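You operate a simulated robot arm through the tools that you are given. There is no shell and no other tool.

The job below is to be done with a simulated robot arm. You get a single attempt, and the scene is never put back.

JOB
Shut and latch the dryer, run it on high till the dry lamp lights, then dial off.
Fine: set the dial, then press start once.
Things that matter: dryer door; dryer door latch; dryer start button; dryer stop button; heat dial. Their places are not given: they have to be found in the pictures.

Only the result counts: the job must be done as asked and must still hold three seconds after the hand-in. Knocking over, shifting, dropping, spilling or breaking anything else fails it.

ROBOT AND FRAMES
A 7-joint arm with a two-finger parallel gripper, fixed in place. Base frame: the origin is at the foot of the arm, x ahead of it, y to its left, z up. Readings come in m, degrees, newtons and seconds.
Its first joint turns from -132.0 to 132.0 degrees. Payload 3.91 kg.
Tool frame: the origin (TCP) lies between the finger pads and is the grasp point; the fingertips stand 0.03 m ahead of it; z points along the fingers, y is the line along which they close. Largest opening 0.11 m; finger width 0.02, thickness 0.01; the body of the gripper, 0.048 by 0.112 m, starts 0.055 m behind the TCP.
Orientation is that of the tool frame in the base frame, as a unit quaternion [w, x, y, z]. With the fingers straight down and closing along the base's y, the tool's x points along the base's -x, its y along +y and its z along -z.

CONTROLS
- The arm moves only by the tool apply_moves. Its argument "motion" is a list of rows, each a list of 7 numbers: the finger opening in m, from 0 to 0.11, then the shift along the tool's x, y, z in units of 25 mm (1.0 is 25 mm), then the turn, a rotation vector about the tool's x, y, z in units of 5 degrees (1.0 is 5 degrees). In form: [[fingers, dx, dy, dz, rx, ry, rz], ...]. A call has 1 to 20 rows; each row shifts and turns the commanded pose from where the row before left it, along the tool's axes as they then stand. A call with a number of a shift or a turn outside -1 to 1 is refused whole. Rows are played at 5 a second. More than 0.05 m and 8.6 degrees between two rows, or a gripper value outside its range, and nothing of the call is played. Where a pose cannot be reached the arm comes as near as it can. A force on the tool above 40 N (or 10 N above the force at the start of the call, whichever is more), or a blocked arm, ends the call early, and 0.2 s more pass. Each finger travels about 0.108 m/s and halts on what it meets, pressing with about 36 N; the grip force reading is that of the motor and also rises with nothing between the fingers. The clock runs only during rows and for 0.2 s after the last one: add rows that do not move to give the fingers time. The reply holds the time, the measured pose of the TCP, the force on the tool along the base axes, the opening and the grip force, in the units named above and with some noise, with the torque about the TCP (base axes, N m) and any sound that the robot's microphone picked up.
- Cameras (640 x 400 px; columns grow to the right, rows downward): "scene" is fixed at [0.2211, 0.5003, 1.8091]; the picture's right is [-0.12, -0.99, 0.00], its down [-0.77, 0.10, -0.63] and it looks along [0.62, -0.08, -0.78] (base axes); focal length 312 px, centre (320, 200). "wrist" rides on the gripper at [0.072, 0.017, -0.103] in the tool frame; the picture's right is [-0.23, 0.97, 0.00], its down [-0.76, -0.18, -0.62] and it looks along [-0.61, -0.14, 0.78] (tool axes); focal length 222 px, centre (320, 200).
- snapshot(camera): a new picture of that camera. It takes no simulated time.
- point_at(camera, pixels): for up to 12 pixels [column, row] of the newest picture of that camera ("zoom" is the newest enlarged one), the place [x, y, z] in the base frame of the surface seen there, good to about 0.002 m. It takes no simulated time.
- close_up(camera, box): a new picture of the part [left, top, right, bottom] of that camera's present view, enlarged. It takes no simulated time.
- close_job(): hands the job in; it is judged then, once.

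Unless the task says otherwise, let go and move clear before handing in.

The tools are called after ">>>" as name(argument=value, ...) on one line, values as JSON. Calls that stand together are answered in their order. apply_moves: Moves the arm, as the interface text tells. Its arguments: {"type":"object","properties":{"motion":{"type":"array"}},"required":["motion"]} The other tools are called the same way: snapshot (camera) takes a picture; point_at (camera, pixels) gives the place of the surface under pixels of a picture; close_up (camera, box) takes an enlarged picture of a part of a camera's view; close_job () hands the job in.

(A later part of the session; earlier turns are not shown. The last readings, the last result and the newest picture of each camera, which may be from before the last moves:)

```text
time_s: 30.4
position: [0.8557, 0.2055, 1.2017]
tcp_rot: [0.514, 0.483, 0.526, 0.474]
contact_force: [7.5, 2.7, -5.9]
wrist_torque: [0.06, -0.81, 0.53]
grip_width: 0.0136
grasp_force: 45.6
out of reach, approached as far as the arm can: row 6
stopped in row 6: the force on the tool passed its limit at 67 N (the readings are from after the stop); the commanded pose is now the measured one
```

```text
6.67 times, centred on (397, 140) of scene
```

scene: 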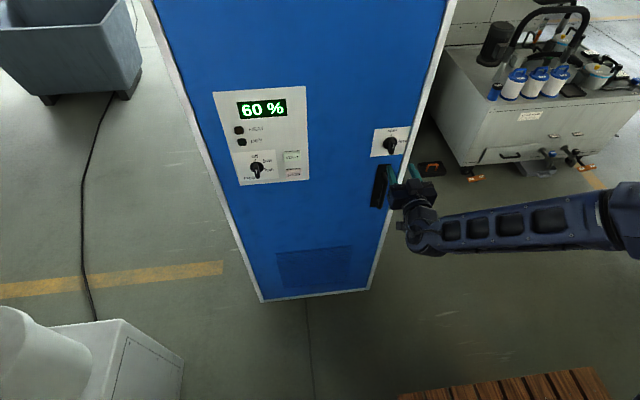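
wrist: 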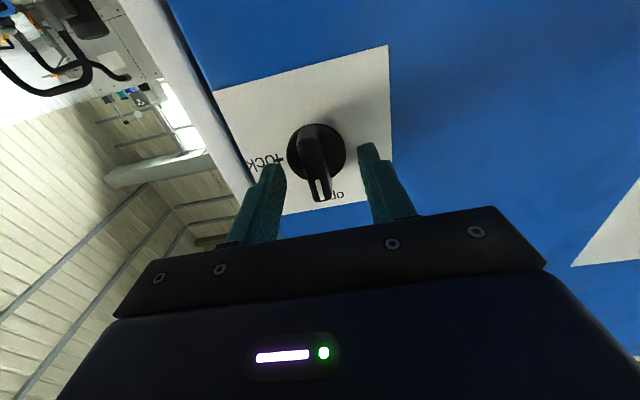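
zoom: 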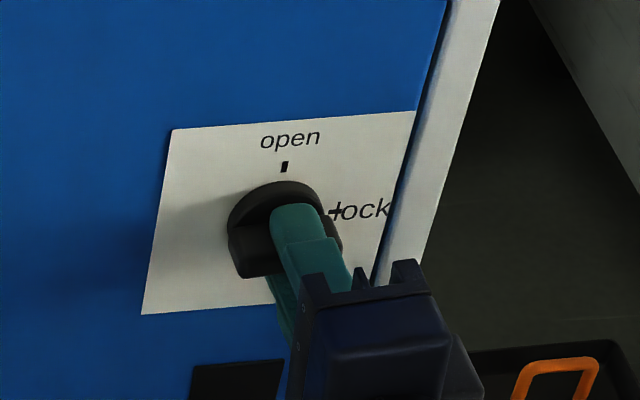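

The turn reached about 86° before the arm's wrist limit stopped it. I'll open the fingers, back off, and see where the knob's mark rests.

>>> apply_moves(motion=[[0.0, 0, 0, 0, 0, 0, 0], [0.03, 0, 0, 0, 0, 0, 0], [0.05, 0, 0, 0, 0, 0, 0], [0.05, 0, 0, 0, 0, 0, 0], [0.05, 0, 0, -0.6, 0, 0, 0], [0.05, 0, 0, -0.8, 0, 0, 0], [0.05, 0, 0, -0.8, 0, 0, 0], [0.05, 0, 0, -0.8, 0, 0, 0], [0.05, 0, 0, 0, 0, 0, 0]])

>>> close_up(camera="scene", box=[357, 110, 437, 170])

>>> snapshot(camera="wrist")

>>> snapshot(camera="scene")

```text
time_s: 32.4
position: [0.7813, 0.2046, 1.2015]
tcp_rot: [0.514, 0.484, 0.526, 0.475]
contact_force: [-0.5, -0.3, 0.0]
wrist_torque: [0.0, -0.03, 0.0]
grip_width: 0.0501
grasp_force: 0.1
```

```text
6.67 times, centred on (397, 140) of scene
```

zoom: 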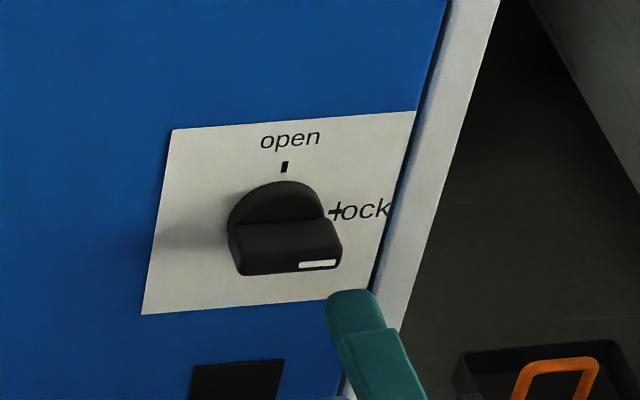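

```text
taken
```

wrist: 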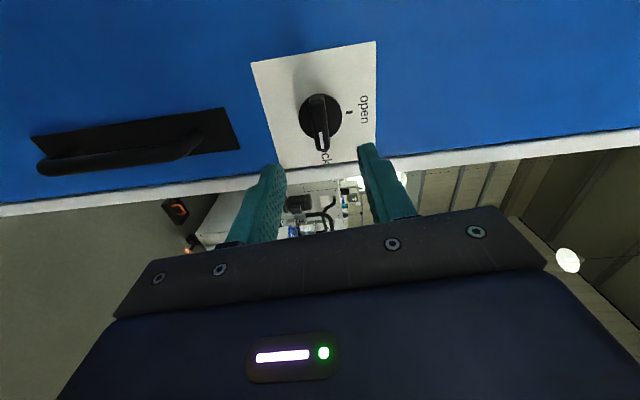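

```text
taken
```

scene: 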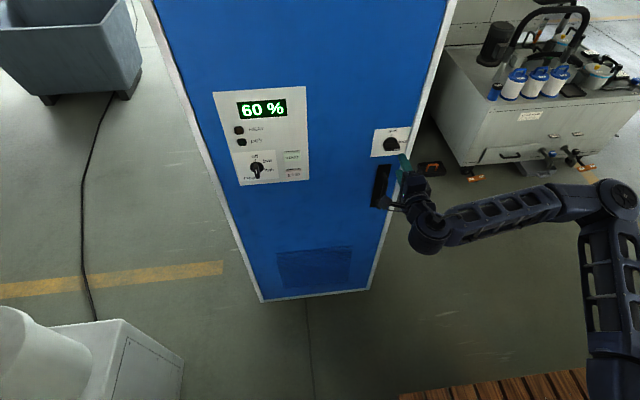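

The latch's white mark now points at "lock" with the bar near horizontal. I'll measure the bar's ends for any residual angle.

>>> close_up(camera="scene", box=[375, 125, 405, 155])

```text
13.33 times, centred on (390, 140) of scene
```

zoom: 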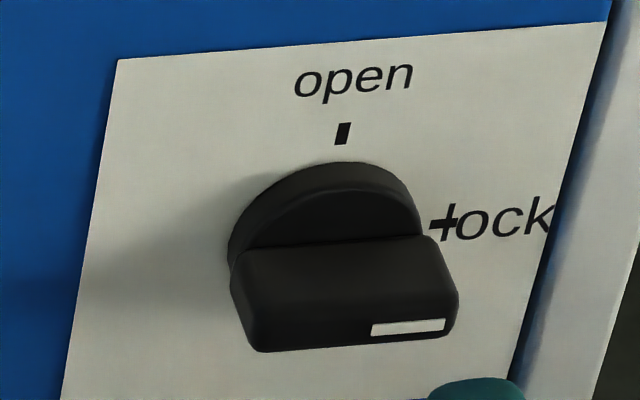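

>>> point_at(camera="zoom", pixels=[[265, 340], [445, 325], [255, 330], [440, 312], [375, 330], [242, 262], [425, 245], [280, 325], [120, 62], [600, 25], [443, 222], [342, 133]])

```text
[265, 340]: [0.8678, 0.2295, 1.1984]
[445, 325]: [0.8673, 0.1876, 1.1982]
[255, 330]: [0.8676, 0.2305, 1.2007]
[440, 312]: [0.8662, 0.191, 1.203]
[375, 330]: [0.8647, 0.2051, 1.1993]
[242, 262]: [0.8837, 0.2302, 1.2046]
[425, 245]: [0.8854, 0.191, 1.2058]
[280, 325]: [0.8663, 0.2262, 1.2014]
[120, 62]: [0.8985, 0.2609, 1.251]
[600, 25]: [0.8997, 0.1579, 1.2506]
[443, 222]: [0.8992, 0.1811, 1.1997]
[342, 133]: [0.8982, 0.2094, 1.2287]
```

The bar is horizontal to within about 1° (its edge runs parallel to the plate), so the latch is at "lock". Next is the dial: I need 120° clockwise, so I'll retract and roll the tool back the other way to gain range.

>>> apply_moves(motion=[[0.05, 0, 0, -1, 0, 0, 0], [0.05, 0, 0, -1, 0, 0, 0], [0.05, 0, 0, -1, 0, 0, 0], [0.05, 0, 0, 0, 0, 0, -1], [0.05, 0, 0, 0, 0, 0, -1], [0.05, 0, 0, 0, 0, 0, -1], [0.05, 0, 0, 0, 0, 0, -1], [0.05, 0, 0, 0, 0, 0, -1], [0.05, 0, 0, 0, 0, 0, -1], [0.05, 0, 0, 0, 0, 0, -1], [0.05, 0, 0, 0, 0, 0, -1], [0.05, 0, 0, 0, 0, 0, -1], [0.05, 0, 0, 0, 0, 0, -1], [0.05, 0, 0, 0, 0, 0, -1], [0.05, 0, 0, 0, 0, 0, -1], [0.05, 0, 0, 0, 0, 0, -1], [0.05, 0, 0, 0, 0, 0, -1], [0.05, 0, 0, 0, 0, 0, -1], [0.05, 0, 0, 0, 0, 0, -1], [0.05, 0, 0, 0, 0, 0, -1]])

>>> close_up(camera="scene", box=[367, 122, 417, 162])

```text
time_s: 36.6
position: [0.7057, 0.2044, 1.2048]
tcp_rot: [0.699, 0.001, 0.715, 0.003]
contact_force: [-0.3, 0.1, 0.5]
wrist_torque: [-0.01, 0.02, 0.03]
grip_width: 0.0502
grasp_force: 0.1
```

```text
10.00 times, centred on (392, 142) of scene
```

zoom: 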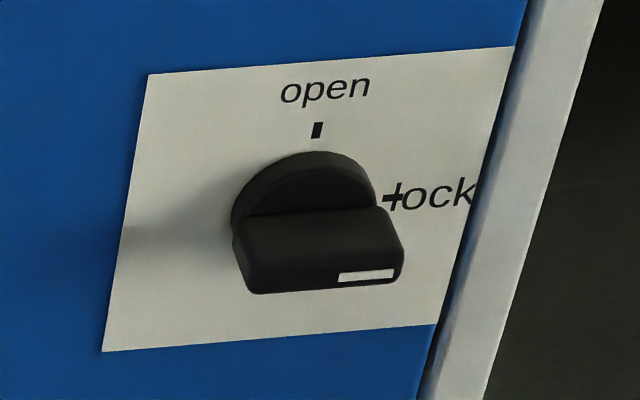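

The latch still points to "lock" (zoom (365,275)). The tool is back at roll 0, so I'll slide left to in front of the dial, staying 13 cm off the panel.

>>> apply_moves(motion=[[0.05, 0.13, 0.9, 0, 0, -0.26, 0], [0.05, 0.13, 1, 0, 0, 0, 0], [0.05, 0.13, 1, 0, 0, 0, 0], [0.05, 0.13, 1, 0, 0, 0, 0], [0.05, 0.13, 1, 0, 0, 0, 0], [0.05, 0.13, 1, 0, 0, 0, 0], [0.05, 0.13, 1, 0, 0, 0, 0], [0.05, 0.13, 1, 0, 0, 0, 0], [0.05, 0.13, 1, 0, 0, 0, 0], [0.05, 0.13, 1, 0, 0, 0, 0], [0.05, 0.13, 1, 0, 0, 0, 0], [0.05, 0.13, 1, 0, 0, 0, 0], [0.05, 0.13, 1, 0, 0, 0, 0], [0.05, 0.13, 1, 0, 0, 0, 0], [0.05, 0.13, 1, 0, 0, 0, 0], [0.05, 0.13, 1, 0, 0, 0, 0], [0.05, 0, 0.1, 0, 0, 0, 0], [0.05, 0, 0, 0, 0, 0, 0]])

>>> snapshot(camera="scene")

>>> snapshot(camera="wrist")

```text
time_s: 40.4
position: [0.7048, 0.6053, 1.156]
tcp_rot: [0.708, 0.001, 0.707, 0.002]
contact_force: [0.3, 0.3, 0.1]
wrist_torque: [0.02, 0.01, 0.01]
grip_width: 0.0502
grasp_force: 0.1
```

```text
taken
```

scene: 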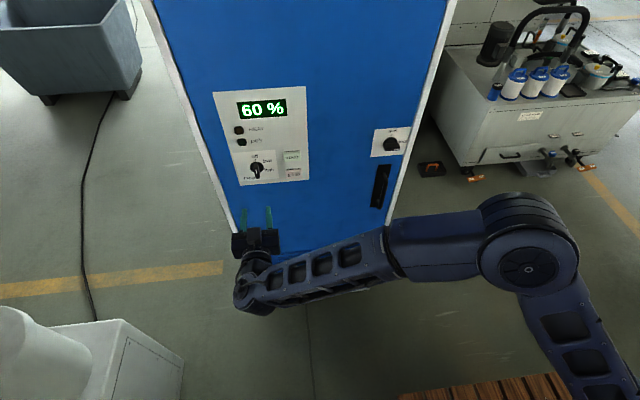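

```text
taken
```

wrist: 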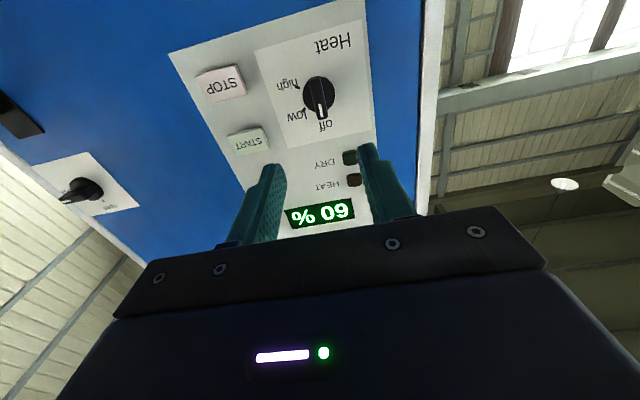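

I'm 13 cm in front of the dial, which the wrist view shows pointing at "off" ((320,110), upside down). I'll roll the tool −180° so that the later +120° turn stays within the wrist's range.

>>> apply_moves(motion=[[0.05, 0, 0, 0, 0, 0, -1], [0.05, 0, 0, 0, 0, 0, -1], [0.05, 0, 0, 0, 0, 0, -1], [0.05, 0, 0, 0, 0, 0, -1], [0.05, 0, 0, 0, 0, 0, -1], [0.05, 0, 0, 0, 0, 0, -1], [0.05, 0, 0, 0, 0, 0, -1], [0.05, 0, 0, 0, 0, 0, -1], [0.05, 0, 0, 0, 0, 0, -1], [0.05, 0, 0, 0, 0, 0, -1], [0.05, 0, 0, 0, 0, 0, -1], [0.05, 0, 0, 0, 0, 0, -1], [0.05, 0, 0, 0, 0, 0, -1], [0.05, 0, 0, 0, 0, 0, -1], [0.05, 0, 0, 0, 0, 0, -1], [0.05, 0, 0, 0, 0, 0, -1], [0.05, 0, 0, 0, 0, 0, -1], [0.05, 0, 0, 0, 0, 0, -1], [0.05, 0, 0, 0, 0, 0, -1], [0.05, 0, 0, 0, 0, 0, -1]])

```text
time_s: 44.6
position: [0.7044, 0.6039, 1.1541]
tcp_rot: [-0.458, 0.54, -0.454, 0.541]
contact_force: [-0.2, 0.4, 0.8]
wrist_torque: [0.0, -0.01, 0.02]
grip_width: 0.0502
grasp_force: 0.1
```

The roll is at −100° with no trouble. I'll continue another 80°.

>>> apply_moves(motion=[[0.05, 0, 0, 0, 0, 0, -1], [0.05, 0, 0, 0, 0, 0, -1], [0.05, 0, 0, 0, 0, 0, -1], [0.05, 0, 0, 0, 0, 0, -1], [0.05, 0, 0, 0, 0, 0, -1], [0.05, 0, 0, 0, 0, 0, -1], [0.05, 0, 0, 0, 0, 0, -1], [0.05, 0, 0, 0, 0, 0, -1], [0.05, 0, 0, 0, 0, 0, -1], [0.05, 0, 0, 0, 0, 0, -1], [0.05, 0, 0, 0, 0, 0, -1], [0.05, 0, 0, 0, 0, 0, -1], [0.05, 0, 0, 0, 0, 0, -1], [0.05, 0, 0, 0, 0, 0, -1], [0.05, 0, 0, 0, 0, 0, -1], [0.05, 0, 0, 0, 0, 0, -1], [0.05, 0, 0, 0, 0, 0, 0]])

>>> snapshot(camera="wrist")

>>> snapshot(camera="scene")

```text
time_s: 48.2
position: [0.7058, 0.606, 1.1548]
tcp_rot: [-0.002, 0.706, -0.001, 0.708]
contact_force: [0.4, 0.0, 0.3]
wrist_torque: [0.02, 0.01, 0.02]
grip_width: 0.0501
grasp_force: 0.0
```

```text
taken
```

wrist: 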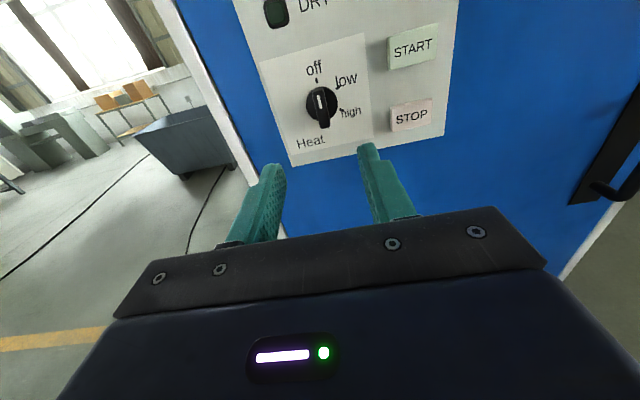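

```text
taken
```

scene: 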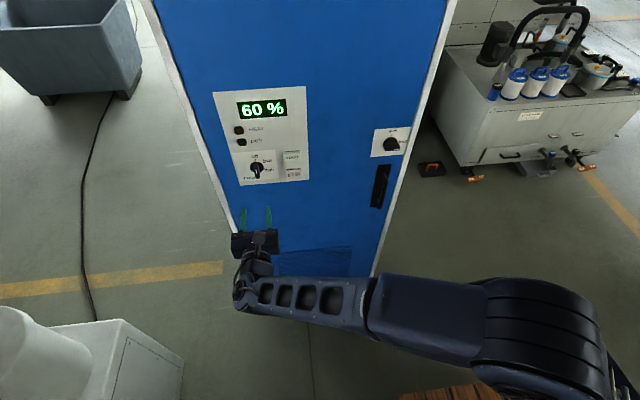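

The wrist picture is upright now, showing the dial at (321,103) with "off", "low", "high" and START (413,45) / STOP (411,113). I'll enlarge and measure the dial and buttons from this better viewpoint.

>>> close_up(camera="wrist", box=[260, 20, 460, 145])

```text
3.20 times, centred on (360, 82) of wrist
```

zoom: 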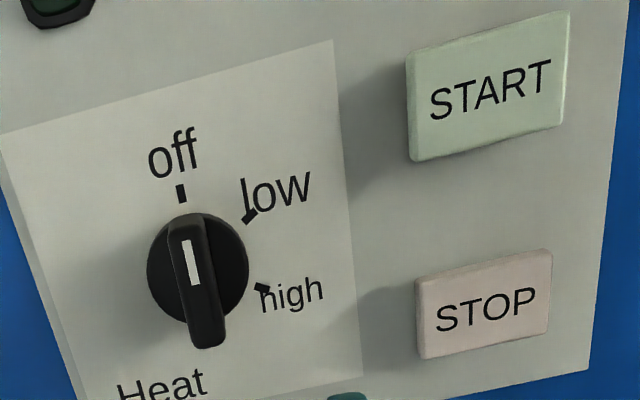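

>>> point_at(camera="zoom", pixels=[[180, 194], [249, 215], [262, 288], [185, 220], [185, 335], [215, 340], [148, 265], [248, 275], [193, 262], [490, 90], [485, 310], [410, 160]])

>>> point_at(camera="scene", pixels=[[243, 210], [268, 210], [246, 225], [270, 225]])

```text
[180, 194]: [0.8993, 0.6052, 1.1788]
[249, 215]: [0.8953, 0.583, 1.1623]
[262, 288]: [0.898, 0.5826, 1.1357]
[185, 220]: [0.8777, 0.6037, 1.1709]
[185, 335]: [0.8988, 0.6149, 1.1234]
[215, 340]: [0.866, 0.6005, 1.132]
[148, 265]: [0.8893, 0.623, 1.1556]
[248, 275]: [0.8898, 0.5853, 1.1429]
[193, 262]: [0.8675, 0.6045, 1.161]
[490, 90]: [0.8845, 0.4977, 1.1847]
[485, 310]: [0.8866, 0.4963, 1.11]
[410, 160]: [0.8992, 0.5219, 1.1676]
```

```text
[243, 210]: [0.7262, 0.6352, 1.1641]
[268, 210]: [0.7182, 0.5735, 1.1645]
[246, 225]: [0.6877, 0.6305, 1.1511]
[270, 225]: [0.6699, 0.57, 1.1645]
```

Dial centre is about (y 0.605, z 1.1505) with "high" at 120°, START centre (0.885, 0.498, 1.185), STOP (0.887, 0.496, 1.111). I'll drop 3.5 mm and move in to straddle the dial's bar.

>>> apply_moves(motion=[[0.05, -0.14, 0, 0.5, 0, 0, 0], [0.05, 0, 0, 0.9, 0, 0, 0], [0.05, 0, 0, 0.9, 0, 0, 0], [0.05, 0, 0, 0.9, 0, 0, 0], [0.05, 0, 0, 0.9, 0, 0, 0], [0.05, 0, 0, 0.7, 0, 0, 0], [0.05, 0, 0, 0.6, 0, 0, 0], [0.05, 0, 0, 0.5, 0, 0, 0], [0.05, 0, 0, 0, 0, 0, 0], [0.05, 0, 0, 0, 0, 0, 0]])

>>> snapshot(camera="wrist")

>>> close_up(camera="scene", box=[222, 140, 302, 200])

```text
time_s: 50.4
position: [0.8527, 0.6046, 1.1512]
tcp_rot: [-0.003, 0.706, -0.002, 0.708]
contact_force: [-0.7, 0.6, 0.5]
wrist_torque: [0.0, 0.01, 0.0]
grip_width: 0.0501
grasp_force: 0.1
```

```text
taken
```

wrist: 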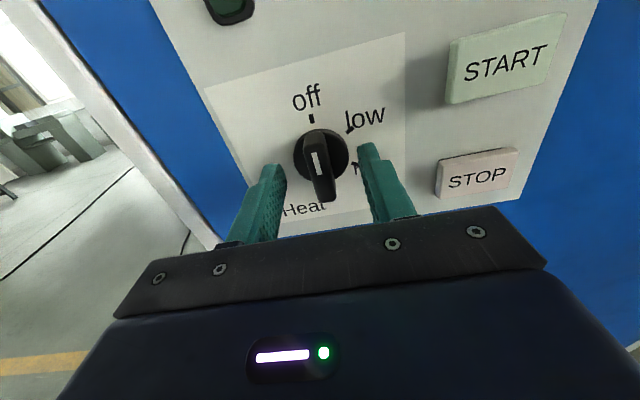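

```text
6.67 times, centred on (262, 170) of scene
```

zoom: 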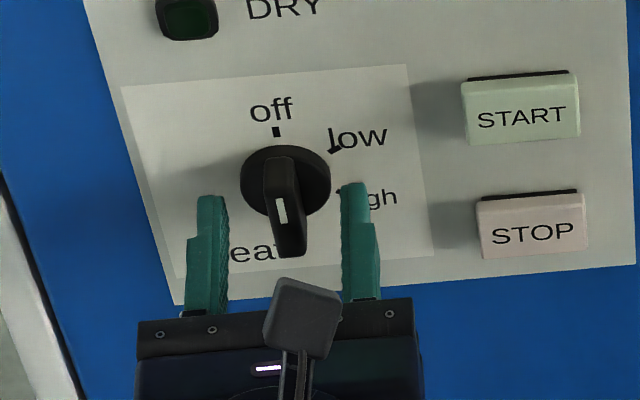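

>>> point_at(camera="zoom", pixels=[[211, 205], [205, 260], [352, 195], [360, 250], [278, 180], [280, 210], [288, 250], [295, 215], [245, 180], [330, 170]])

>>> point_at(camera="wrist", pixels=[[272, 175], [368, 155], [318, 165], [325, 195], [310, 120], [320, 140]])

```text
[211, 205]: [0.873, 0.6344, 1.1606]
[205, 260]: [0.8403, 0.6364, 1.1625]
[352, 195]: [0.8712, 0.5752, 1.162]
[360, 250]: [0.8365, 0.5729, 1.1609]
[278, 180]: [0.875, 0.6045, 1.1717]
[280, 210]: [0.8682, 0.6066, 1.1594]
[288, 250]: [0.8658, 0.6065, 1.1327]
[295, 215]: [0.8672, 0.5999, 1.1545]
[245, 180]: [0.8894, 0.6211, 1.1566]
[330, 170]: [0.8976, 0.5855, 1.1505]
```

```text
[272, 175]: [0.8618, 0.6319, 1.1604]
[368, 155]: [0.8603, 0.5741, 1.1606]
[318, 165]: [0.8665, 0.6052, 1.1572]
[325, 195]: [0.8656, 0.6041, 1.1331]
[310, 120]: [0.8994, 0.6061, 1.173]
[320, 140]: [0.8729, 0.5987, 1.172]
```

The fingers are centred on the bar (y 0.605, z 1.151). I'll go in 2.5 mm more and close.

>>> apply_moves(motion=[[0.05, 0, 0, 0.1, 0, 0, 0], [0.03, 0, 0, 0, 0, 0, 0], [0.015, 0, 0, 0, 0, 0, 0], [0.0, 0, 0, 0, 0, 0, 0], [0.0, 0, 0, 0, 0, 0, 0], [0.0, 0, 0, 0, 0, 0, 0]])

>>> snapshot(camera="wrist")

```text
time_s: 51.8
position: [0.8554, 0.6044, 1.1509]
tcp_rot: [-0.003, 0.706, -0.001, 0.708]
contact_force: [-2.3, -5.7, -3.1]
wrist_torque: [0.01, -0.29, -0.68]
grip_width: 0.0133
grasp_force: 44.6
```

```text
taken
```

wrist: 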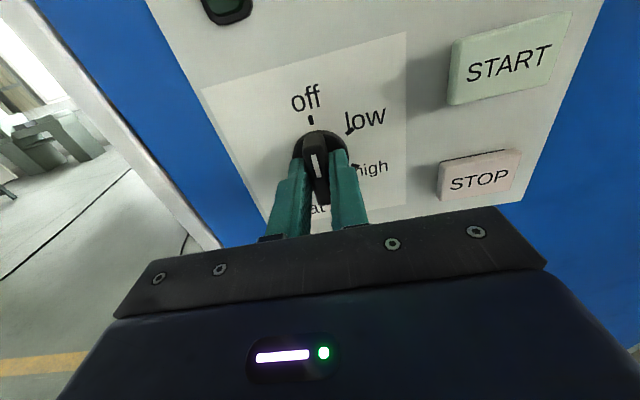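

Gripped at 13 mm with about 6 N of side force. I'll turn +30° and check the forces.

>>> apply_moves(motion=[[0.0, -0.01, 0.03, 0, 0, 0, 0], [0.0, 0, 0, 0, 0, 0, 1], [0.0, 0, 0, 0, 0, 0, 1], [0.0, 0, 0, 0, 0, 0, 1], [0.0, 0, 0, 0, 0, 0, 1], [0.0, 0, 0, 0, 0, 0, 1], [0.0, 0, 0, 0, 0, 0, 1], [0.0, 0, 0, 0, 0, 0, 0]])

>>> snapshot(camera="wrist")

```text
time_s: 53.6
position: [0.8552, 0.6051, 1.1513]
tcp_rot: [-0.185, 0.682, -0.186, 0.683]
contact_force: [11.7, -6.0, -11.2]
wrist_torque: [-0.03, -0.42, -1.07]
grip_width: 0.0134
grasp_force: 45.4
```

```text
taken
```

wrist: 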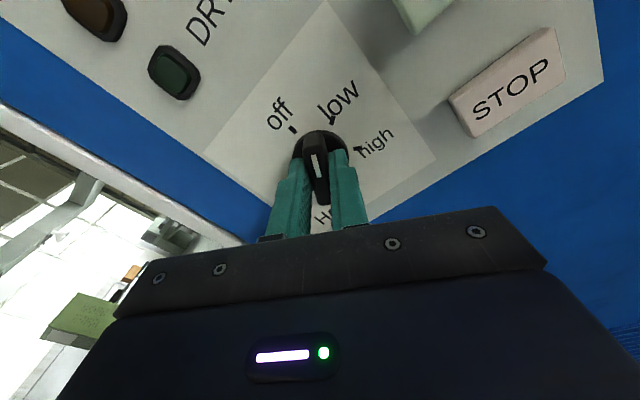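

The knob follows (mark now halfway between "off" and "low"). I'll relax the small offset and turn another 30°.

>>> apply_moves(motion=[[0.0, -0.025, 0.035, 0.03, 0, 0, 0], [0.0, 0, 0, 0, 0, 0, 1], [0.0, 0, 0, 0, 0, 0, 1], [0.0, 0, 0, 0, 0, 0, 1], [0.0, 0, 0, 0, 0, 0, 1], [0.0, 0, 0, 0, 0, 0, 1], [0.0, 0, 0, 0, 0, 0, 1], [0.0, 0, 0, 0, 0, 0, 0]])

```text
time_s: 55.4
position: [0.8558, 0.6039, 1.1508]
tcp_rot: [-0.356, 0.611, -0.354, 0.612]
contact_force: [-3.7, -10.9, -8.7]
wrist_torque: [-0.05, 0.35, -0.84]
grip_width: 0.0132
grasp_force: 45.0
```

At 60° ("low") forces remain modest. I'll correct slightly and turn on another 30°.

>>> apply_moves(motion=[[0.0, 0.02, 0.04, -0.01, 0, 0, 0], [0.0, 0, 0, 0, 0, 0, 1], [0.0, 0, 0, 0, 0, 0, 1], [0.0, 0, 0, 0, 0, 0, 1], [0.0, 0, 0, 0, 0, 0, 1], [0.0, 0, 0, 0, 0, 0, 1], [0.0, 0, 0, 0, 0, 0, 1], [0.0, 0, 0, 0, 0, 0, 0]])

>>> snapshot(camera="wrist")

```text
time_s: 57.2
position: [0.8553, 0.6029, 1.15]
tcp_rot: [0.502, -0.498, 0.501, -0.499]
contact_force: [-5.1, 1.0, -5.5]
wrist_torque: [0.02, 0.33, -1.02]
grip_width: 0.0135
grasp_force: 45.3
```

```text
taken
```

wrist: 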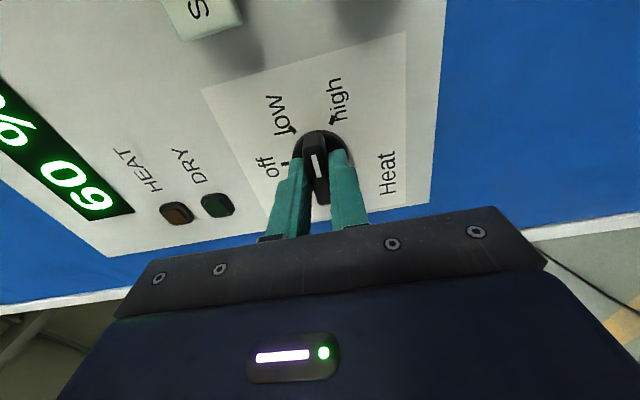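

At 90°, the mark lies between "low" and "high" and forces are small. I'll turn the last 30° to "high".

>>> apply_moves(motion=[[0.0, 0, 0, 0, 0, 0, 1], [0.0, 0, 0, 0, 0, 0, 1], [0.0, 0, 0, 0, 0, 0, 1], [0.0, 0, 0, 0, 0, 0, 1], [0.0, 0, 0, 0, 0, 0, 1], [0.0, 0, 0, 0, 0, 0, 1], [0.0, 0, 0, 0, 0, 0, 0]])

>>> snapshot(camera="wrist")

>>> close_up(camera="scene", box=[207, 85, 317, 195])

```text
time_s: 58.8
position: [0.8554, 0.6047, 1.1494]
tcp_rot: [0.614, -0.353, 0.612, -0.352]
contact_force: [-0.3, 5.7, -14.4]
wrist_torque: [-0.51, -0.39, 0.75]
grip_width: 0.0132
grasp_force: 44.7
```

```text
taken
```

wrist: 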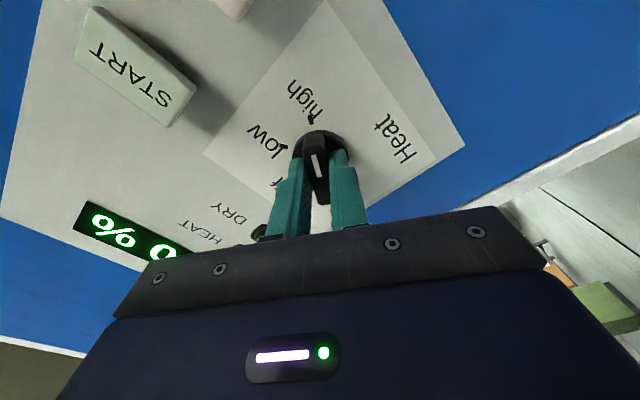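

```text
3.64 times, centred on (262, 140) of scene
```

zoom: 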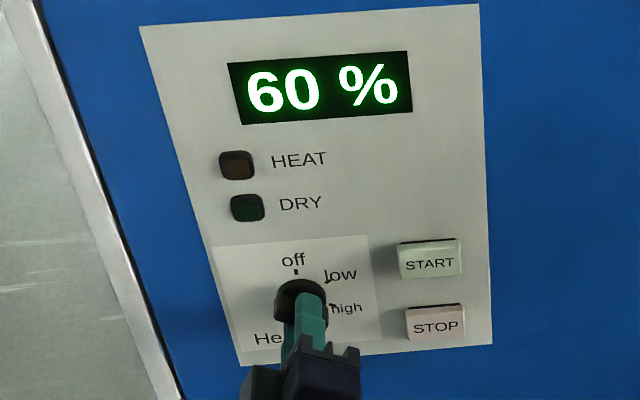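

The dial's mark lines up with "high" (the "high" tick is at wrist (312,122), where the "off" tick was before). I'll release and back off to check that it holds.

>>> apply_moves(motion=[[0.02, 0, 0, 0, 0, 0, 0], [0.04, 0, 0, 0, 0, 0, 0], [0.05, 0, 0, 0, 0, 0, 0], [0.05, 0, 0, 0, 0, 0, 0], [0.05, 0, 0, -0.5, 0, 0, 0], [0.05, 0, 0, -0.7, 0, 0, 0], [0.05, 0, 0, -0.7, 0, 0, 0], [0.05, 0, 0, -0.7, 0, 0, 0], [0.05, 0, 0, -0.7, 0, 0, 0], [0.05, 0, 0, 0, 0, 0, 0]])

>>> snapshot(camera="wrist")

>>> close_up(camera="scene", box=[207, 85, 317, 195])

```text
time_s: 61.0
position: [0.7723, 0.6034, 1.15]
tcp_rot: [0.614, -0.353, 0.612, -0.351]
contact_force: [1.1, 0.2, 0.4]
wrist_torque: [0.02, -0.01, 0.02]
grip_width: 0.0503
grasp_force: 0.1
```

```text
taken
```

wrist: 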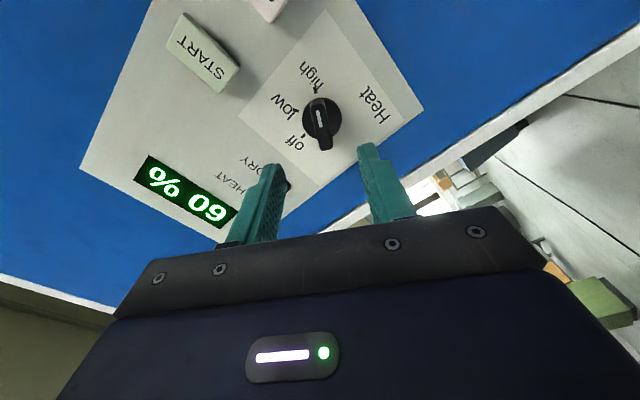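

```text
3.64 times, centred on (262, 140) of scene
```

zoom: 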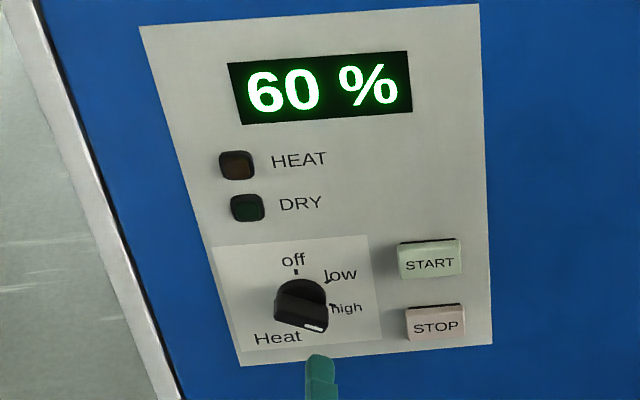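

The dial rests at "high" (white mark toward the "high" tick, zoom (313,327)). Now I'll measure the START button face exactly before pressing it.

>>> point_at(camera="zoom", pixels=[[400, 250], [460, 247], [402, 275], [460, 273], [430, 262], [407, 318], [435, 328], [313, 327], [290, 315]])

>>> close_up(camera="scene", box=[272, 145, 307, 185])

```text
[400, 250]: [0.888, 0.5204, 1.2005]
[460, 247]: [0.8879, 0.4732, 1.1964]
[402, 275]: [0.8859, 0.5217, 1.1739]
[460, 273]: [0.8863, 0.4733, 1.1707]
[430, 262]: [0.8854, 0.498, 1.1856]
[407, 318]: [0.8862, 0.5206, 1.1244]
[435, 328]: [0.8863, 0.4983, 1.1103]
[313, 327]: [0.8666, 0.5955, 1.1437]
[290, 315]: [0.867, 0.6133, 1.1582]
```

```text
10.00 times, centred on (290, 165) of scene
```

zoom: 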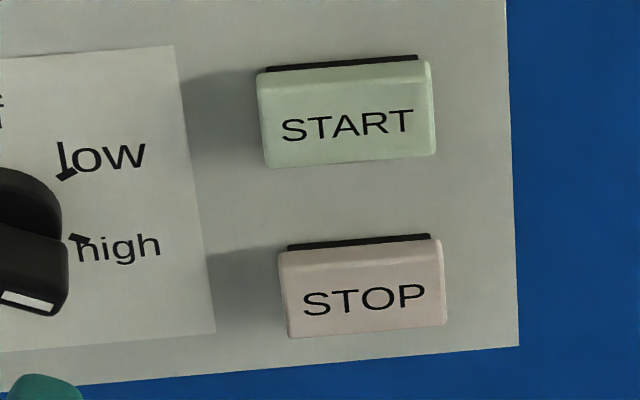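

START's face centre is (0.886, 0.4975, 1.185). I'll close the fingers and line up about 3.5 cm in front of it.

>>> apply_moves(motion=[[0.0, 0.743, -0.833, 0, 0, 0, 0], [0.0, 0.743, -0.833, 0, 0, 0, 0], [0.0, 0.743, -0.833, 0, 0, 0, 0], [0.0, 0.743, -0.833, 0, 0, 0, 0], [0.0, 0, 0, 0.9, 0, 0, 0], [0.0, 0, 0, 0.9, 0, 0, 0], [0.0, 0, 0, 0, 0, 0, 0], [0.0, 0, 0, 0, 0, 0, 0]])

>>> close_up(camera="scene", box=[232, 135, 322, 195])

>>> snapshot(camera="wrist")

```text
time_s: 62.8
position: [0.8177, 0.4977, 1.1841]
tcp_rot: [0.614, -0.351, 0.613, -0.351]
contact_force: [0.6, -0.7, -0.6]
wrist_torque: [-0.04, 0.01, 0.03]
grip_width: 0.0001
grasp_force: 35.8
```

```text
6.67 times, centred on (277, 165) of scene
```

zoom: 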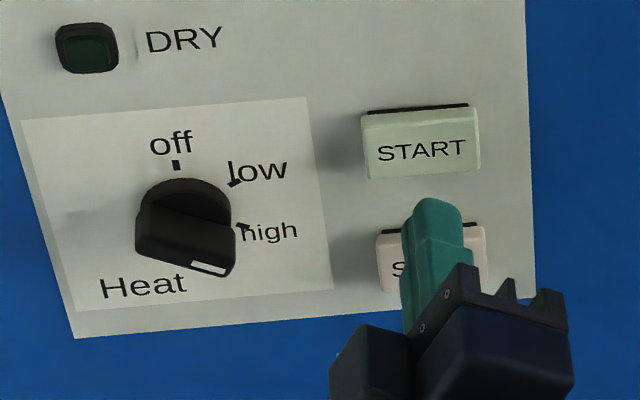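

```text
taken
```

wrist: 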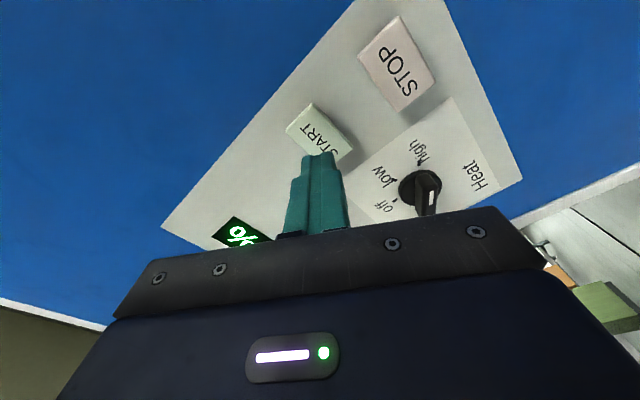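

Aligned with START, about 3.8 cm off. I'll advance and press slowly in one continuous motion, then hold briefly.

>>> apply_moves(motion=[[0.0, 0, 0, 0.5, 0, 0, 0], [0.0, 0, 0, 0.5, 0, 0, 0], [0.0, 0, 0, 0.3, 0, 0, 0], [0.0, 0, 0, 0.15, 0, 0, 0], [0.0, 0, 0, 0.1, 0, 0, 0], [0.0, 0, 0, 0.1, 0, 0, 0]])

>>> close_up(camera="scene", box=[207, 85, 317, 195])

```text
time_s: 64.2
position: [0.8592, 0.4975, 1.1855]
tcp_rot: [0.615, -0.352, 0.613, -0.351]
contact_force: [-5.8, -2.5, -2.4]
wrist_torque: [-0.02, 0.11, -0.13]
grip_width: 0.0001
grasp_force: 36.1
heard: click
```

```text
3.64 times, centred on (262, 140) of scene
```

zoom: 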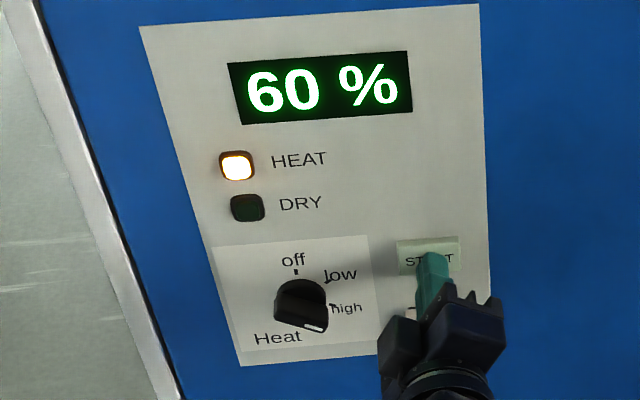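

A click was heard and the HEAT lamp is lit. I'll withdraw straight back from START and return to in front of the dial, ready with the fingers open.

>>> apply_moves(motion=[[0.0, 0, 0, -0.5, 0, 0, 0], [0.0, 0, 0, -1, 0, 0, 0], [0.0, 0, 0, -1, 0, 0, 0], [0.0, 0, 0, -0.9, 0, 0, 0], [0.05, -0.743, 0.833, 0, 0, 0, 0], [0.05, -0.743, 0.833, 0, 0, 0, 0], [0.05, -0.743, 0.833, 0, 0, 0, 0], [0.05, -0.743, 0.833, 0, 0, 0, 0], [0.05, 0, 0, 0, 0, 0, 0]])

>>> close_up(camera="scene", box=[207, 85, 317, 195])

>>> snapshot(camera="wrist")

```text
time_s: 66.2
position: [0.7739, 0.6019, 1.1495]
tcp_rot: [0.614, -0.353, 0.612, -0.352]
contact_force: [0.1, -0.5, -0.1]
wrist_torque: [0.01, 0.0, -0.01]
grip_width: 0.0501
grasp_force: 0.0
```

```text
3.64 times, centred on (262, 140) of scene
```

zoom: 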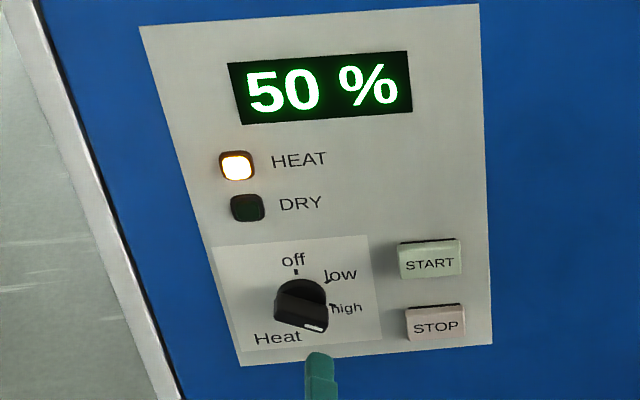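

```text
taken
```

wrist: 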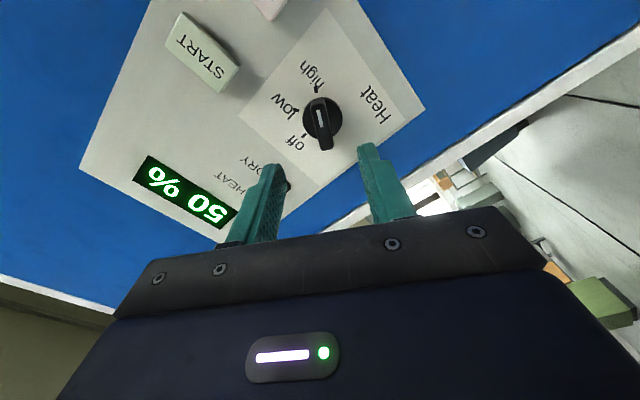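

The display is falling (50 % after 2 s) with HEAT lit. I'll move in to straddle the dial's bar without touching it, so I can turn it as soon as DRY lights.

>>> apply_moves(motion=[[0.05, 0, 0, 0.75, 0, 0, 0], [0.05, 0, 0, 0.75, 0, 0, 0], [0.05, 0, 0, 0.75, 0, 0, 0], [0.05, 0, 0, 0.6, 0, 0, 0], [0.05, 0, 0, 0.4, 0, 0, 0], [0.05, 0, 0, 0, 0, 0, 0]])

>>> close_up(camera="scene", box=[207, 85, 317, 195])

>>> snapshot(camera="wrist")

```text
time_s: 67.6
position: [0.8563, 0.6032, 1.1503]
tcp_rot: [0.614, -0.353, 0.612, -0.352]
contact_force: [-0.2, -1.3, 0.6]
wrist_torque: [0.0, -0.01, 0.04]
grip_width: 0.0498
grasp_force: 0.0
```

```text
3.64 times, centred on (262, 140) of scene
```

zoom: 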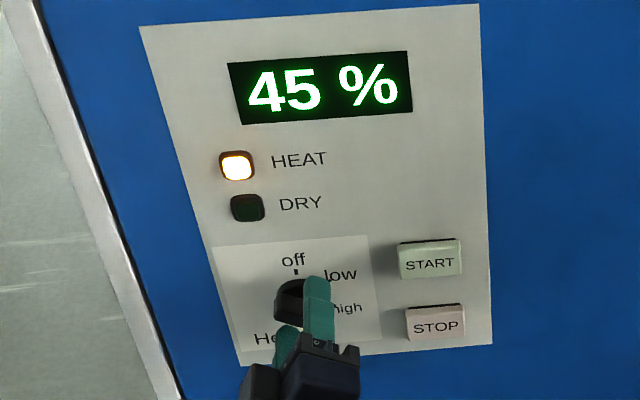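

```text
taken
```

wrist: 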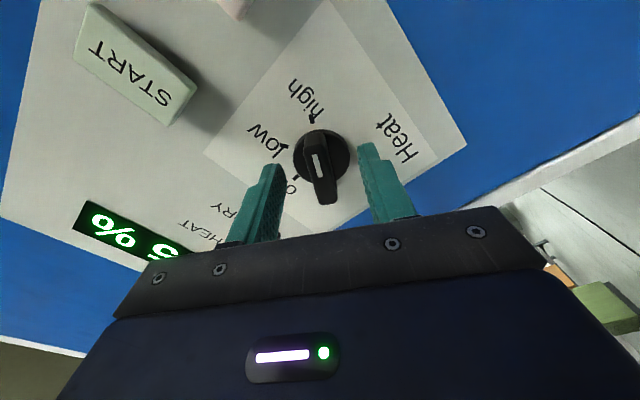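

45 % now, HEAT lit, DRY dark; the fingers straddle the bar. I'll wait about 2 s and look again.

>>> apply_moves(motion=[[0.05, 0, 0, 0, 0, 0, 0], [0.05, 0, 0, 0, 0, 0, 0], [0.05, 0, 0, 0, 0, 0, 0], [0.05, 0, 0, 0, 0, 0, 0], [0.05, 0, 0, 0, 0, 0, 0], [0.05, 0, 0, 0, 0, 0, 0], [0.05, 0, 0, 0, 0, 0, 0], [0.05, 0, 0, 0, 0, 0, 0], [0.05, 0, 0, 0, 0, 0, 0], [0.05, 0, 0, 0, 0, 0, 0]])

>>> close_up(camera="scene", box=[207, 85, 317, 195])

```text
time_s: 69.8
position: [0.8569, 0.6033, 1.1498]
tcp_rot: [0.614, -0.352, 0.612, -0.352]
contact_force: [0.3, -1.2, -0.3]
wrist_torque: [-0.01, -0.01, 0.01]
grip_width: 0.05
grasp_force: 0.1
```

```text
3.64 times, centred on (262, 140) of scene
```

zoom: 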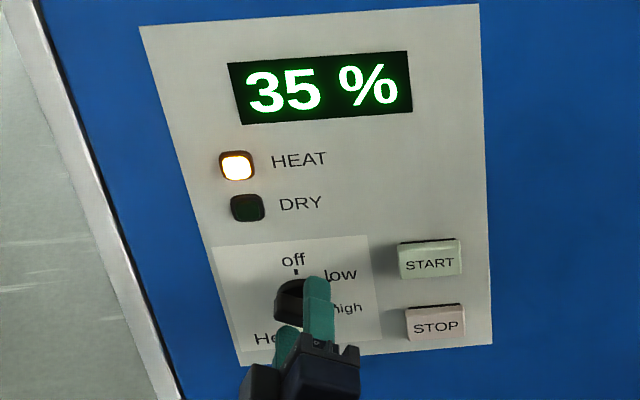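

35 % now, DRY still dark. I'll wait about 2 s more.

>>> apply_moves(motion=[[0.05, 0, 0, 0, 0, 0, 0], [0.05, 0, 0, 0, 0, 0, 0], [0.05, 0, 0, 0, 0, 0, 0], [0.05, 0, 0, 0, 0, 0, 0], [0.05, 0, 0, 0, 0, 0, 0], [0.05, 0, 0, 0, 0, 0, 0], [0.05, 0, 0, 0, 0, 0, 0], [0.05, 0, 0, 0, 0, 0, 0], [0.05, 0, 0, 0, 0, 0, 0]])

>>> close_up(camera="scene", box=[207, 85, 317, 195])

```text
time_s: 71.8
position: [0.8559, 0.6037, 1.1496]
tcp_rot: [0.614, -0.353, 0.613, -0.351]
contact_force: [0.0, -0.4, -0.1]
wrist_torque: [0.0, 0.0, 0.0]
grip_width: 0.0502
grasp_force: 0.1
```

```text
3.64 times, centred on (262, 140) of scene
```

zoom: 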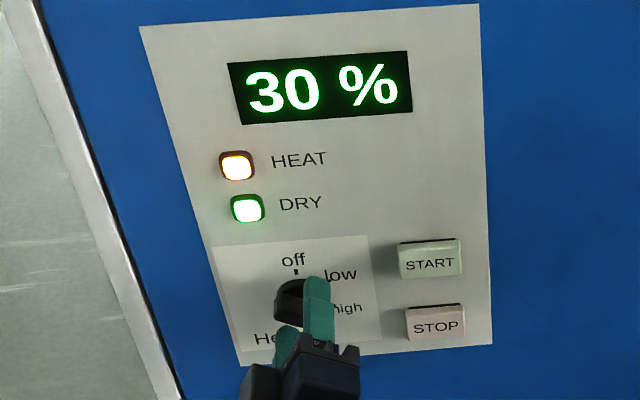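

DRY has lit (zoom (247,208)). I'll grip the dial now and turn it back counter-clockwise, first 60°.

>>> apply_moves(motion=[[0.02, 0, 0, 0, 0, 0, 0], [0.0, 0, 0, 0, 0, 0, 0], [0.0, 0, 0, 0, 0, 0, 0], [0.0, 0, 0, 0, 0, 0, -1], [0.0, 0, 0, 0, 0, 0, -1], [0.0, 0, 0, 0, 0, 0, -1], [0.0, 0, 0, 0, 0, 0, -1], [0.0, 0, 0, 0, 0, 0, -1], [0.0, 0, 0, 0, 0, 0, -1], [0.0, 0, 0, 0, 0, 0, -1], [0.0, 0, 0, 0, 0, 0, -1], [0.0, 0, 0, 0, 0, 0, -1], [0.0, 0, 0, 0, 0, 0, -1], [0.0, 0, 0, 0, 0, 0, -1], [0.0, 0, 0, 0, 0, 0, -1]])

```text
time_s: 74.6
position: [0.8562, 0.6036, 1.1511]
tcp_rot: [-0.416, 0.573, -0.415, 0.572]
contact_force: [14.1, 11.9, -3.8]
wrist_torque: [-0.03, 0.42, -0.29]
grip_width: 0.0133
grasp_force: 45.1
stopped in row 13: the force on the tool passed its limit at 41 N (the readings are from after the stop); the commanded pose is now the measured one
```

The knob is at about 72° with a side-force stop. I'll relax toward +y/+x slightly and continue turning back.

>>> apply_moves(motion=[[0.0, -0.04, 0, 0.04, 0, 0, 0], [0.0, 0, 0, 0, 0, 0, -1], [0.0, 0, 0, 0, 0, 0, -1], [0.0, 0, 0, 0, 0, 0, -1], [0.0, 0, 0, 0, 0, 0, -1], [0.0, 0, 0, 0, 0, 0, -1], [0.0, 0, 0, 0, 0, 0, -1], [0.0, 0, 0, 0, 0, 0, -1]])

>>> close_up(camera="scene", box=[207, 85, 317, 195])

```text
time_s: 76.4
position: [0.8566, 0.6045, 1.1515]
tcp_rot: [-0.224, 0.67, -0.223, 0.672]
contact_force: [-12.6, -14.5, -9.3]
wrist_torque: [0.03, 0.76, -0.75]
grip_width: 0.0134
grasp_force: 44.8
```

```text
3.64 times, centred on (262, 140) of scene
```

zoom: 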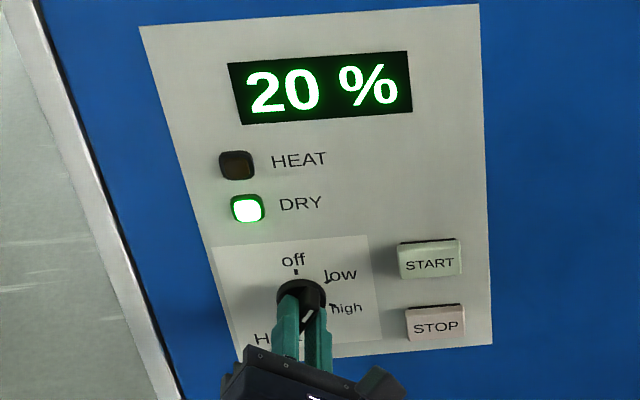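

HEAT has gone dark with DRY lit; the dial still has about 37° to go to "off". I'll relax the offset and finish the turn.

>>> apply_moves(motion=[[0.0, 0, 0.045, -0.03, 0, 0, 0], [0.0, 0, 0, 0, 0, 0, -1], [0.0, 0, 0, 0, 0, 0, -1], [0.0, 0, 0, 0, 0, 0, -1], [0.0, 0, 0, 0, 0, 0, -1], [0.0, 0, 0, 0, 0, 0, -1], [0.0, 0, 0, 0, 0, 0, -1], [0.0, 0, 0, 0, 0, 0, -1], [0.0, 0, 0, 0, 0, 0, -0.4], [0.0, 0, 0, 0, 0, 0, 0]])

>>> close_up(camera="scene", box=[207, 85, 317, 195])

>>> snapshot(camera="wrist")

```text
time_s: 77.9
position: [0.856, 0.6056, 1.1502]
tcp_rot: [-0.064, 0.703, -0.06, 0.705]
contact_force: [13.0, 11.3, -2.3]
wrist_torque: [-0.01, -0.4, -0.76]
grip_width: 0.0133
grasp_force: 45.1
stopped in row 7: the force on the tool passed its limit at 41 N (the readings are from after the stop); the commanded pose is now the measured one
```

```text
3.64 times, centred on (262, 140) of scene
```

zoom: 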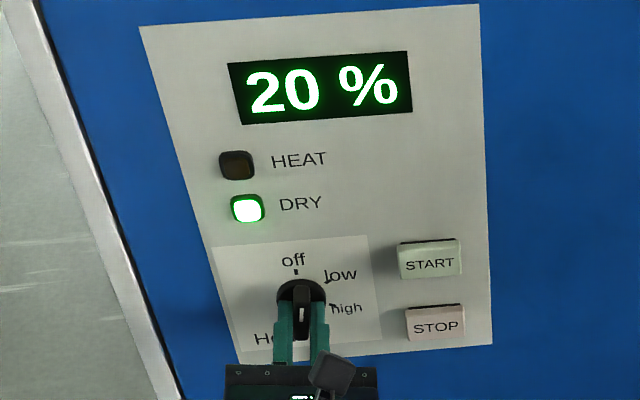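

```text
taken
```

wrist: 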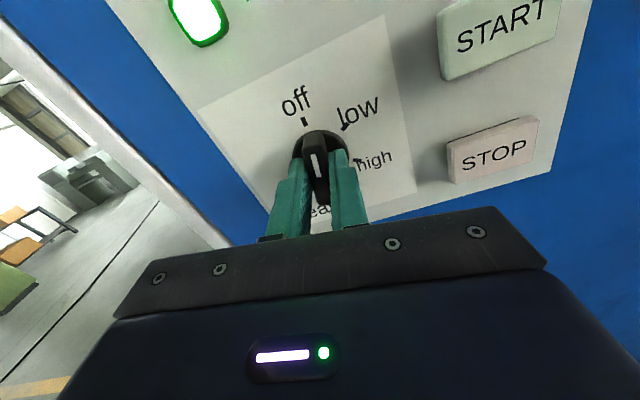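

About 10° remain to "off". I'll relax the side force and make the last two steps.

>>> apply_moves(motion=[[0.0, -0.01, -0.04, 0.03, 0, 0, 0], [0.0, 0, 0, 0, 0, 0, -0.7], [0.0, 0, 0, 0, 0, 0, -0.7], [0.0, 0, 0, 0, 0, 0, -0.6], [0.0, 0, 0, 0, 0, 0, 0]])

>>> snapshot(camera="wrist")

```text
time_s: 79.1
position: [0.8553, 0.6045, 1.1503]
tcp_rot: [-0.001, 0.706, 0.001, 0.708]
contact_force: [-1.9, 1.0, -7.3]
wrist_torque: [0.1, 0.52, -0.8]
grip_width: 0.0136
grasp_force: 45.5
```

```text
taken
```

wrist: 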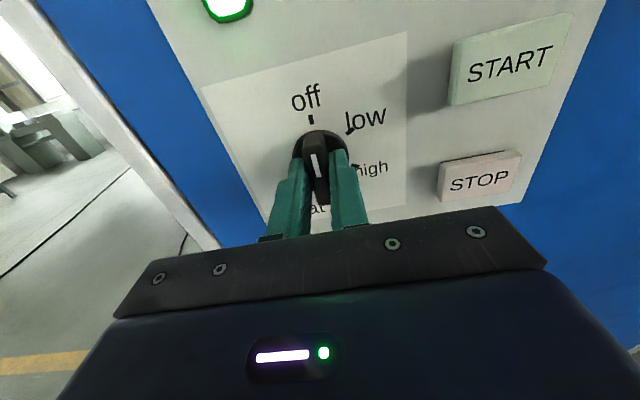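

The dial is back with its mark at "off", roll 0°. I'll open the fingers, back straight off and check the result.

>>> apply_moves(motion=[[0.02, 0, 0, 0, 0, 0, 0], [0.04, 0, 0, 0, 0, 0, 0], [0.05, 0, 0, 0, 0, 0, 0], [0.05, 0, 0, 0, 0, 0, 0], [0.05, 0, 0, -0.5, 0, 0, 0], [0.05, 0, 0, -0.8, 0, 0, 0], [0.05, 0, 0, -1, 0, 0, 0], [0.05, 0, 0, -1, 0, 0, 0], [0.05, 0, 0, -1, 0, 0, 0], [0.05, 0, 0, -1, 0, 0, 0], [0.05, 0, 0, -1, 0, 0, 0], [0.05, 0, 0, 0, 0, 0, 0]])

>>> snapshot(camera="wrist")

>>> snapshot(camera="scene")

>>> close_up(camera="scene", box=[207, 85, 317, 195])

>>> close_up(camera="scene", box=[367, 122, 417, 162])

```text
time_s: 81.7
position: [0.6984, 0.6044, 1.15]
tcp_rot: [-0.001, 0.706, 0.001, 0.709]
contact_force: [-0.7, -0.4, -0.1]
wrist_torque: [-0.01, -0.02, 0.02]
grip_width: 0.05
grasp_force: 0.1
```

```text
taken
```

wrist: 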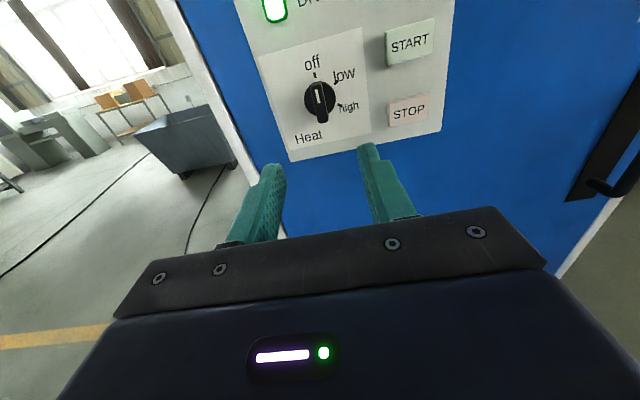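

```text
taken
```

scene: 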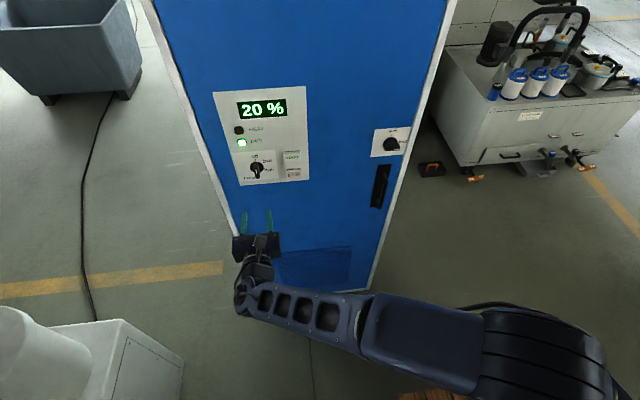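

```text
3.64 times, centred on (262, 140) of scene
```

zoom: 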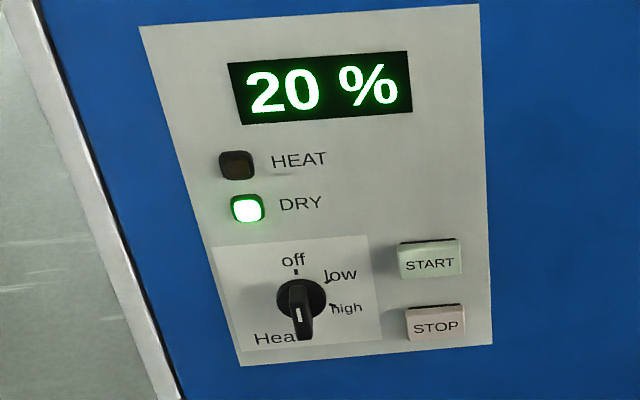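

```text
10.00 times, centred on (392, 142) of scene
```

zoom: 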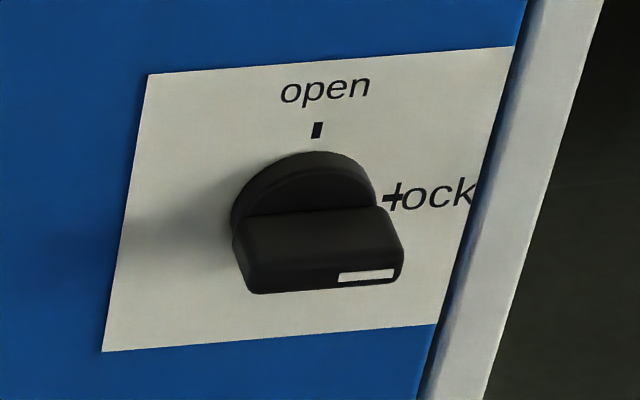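

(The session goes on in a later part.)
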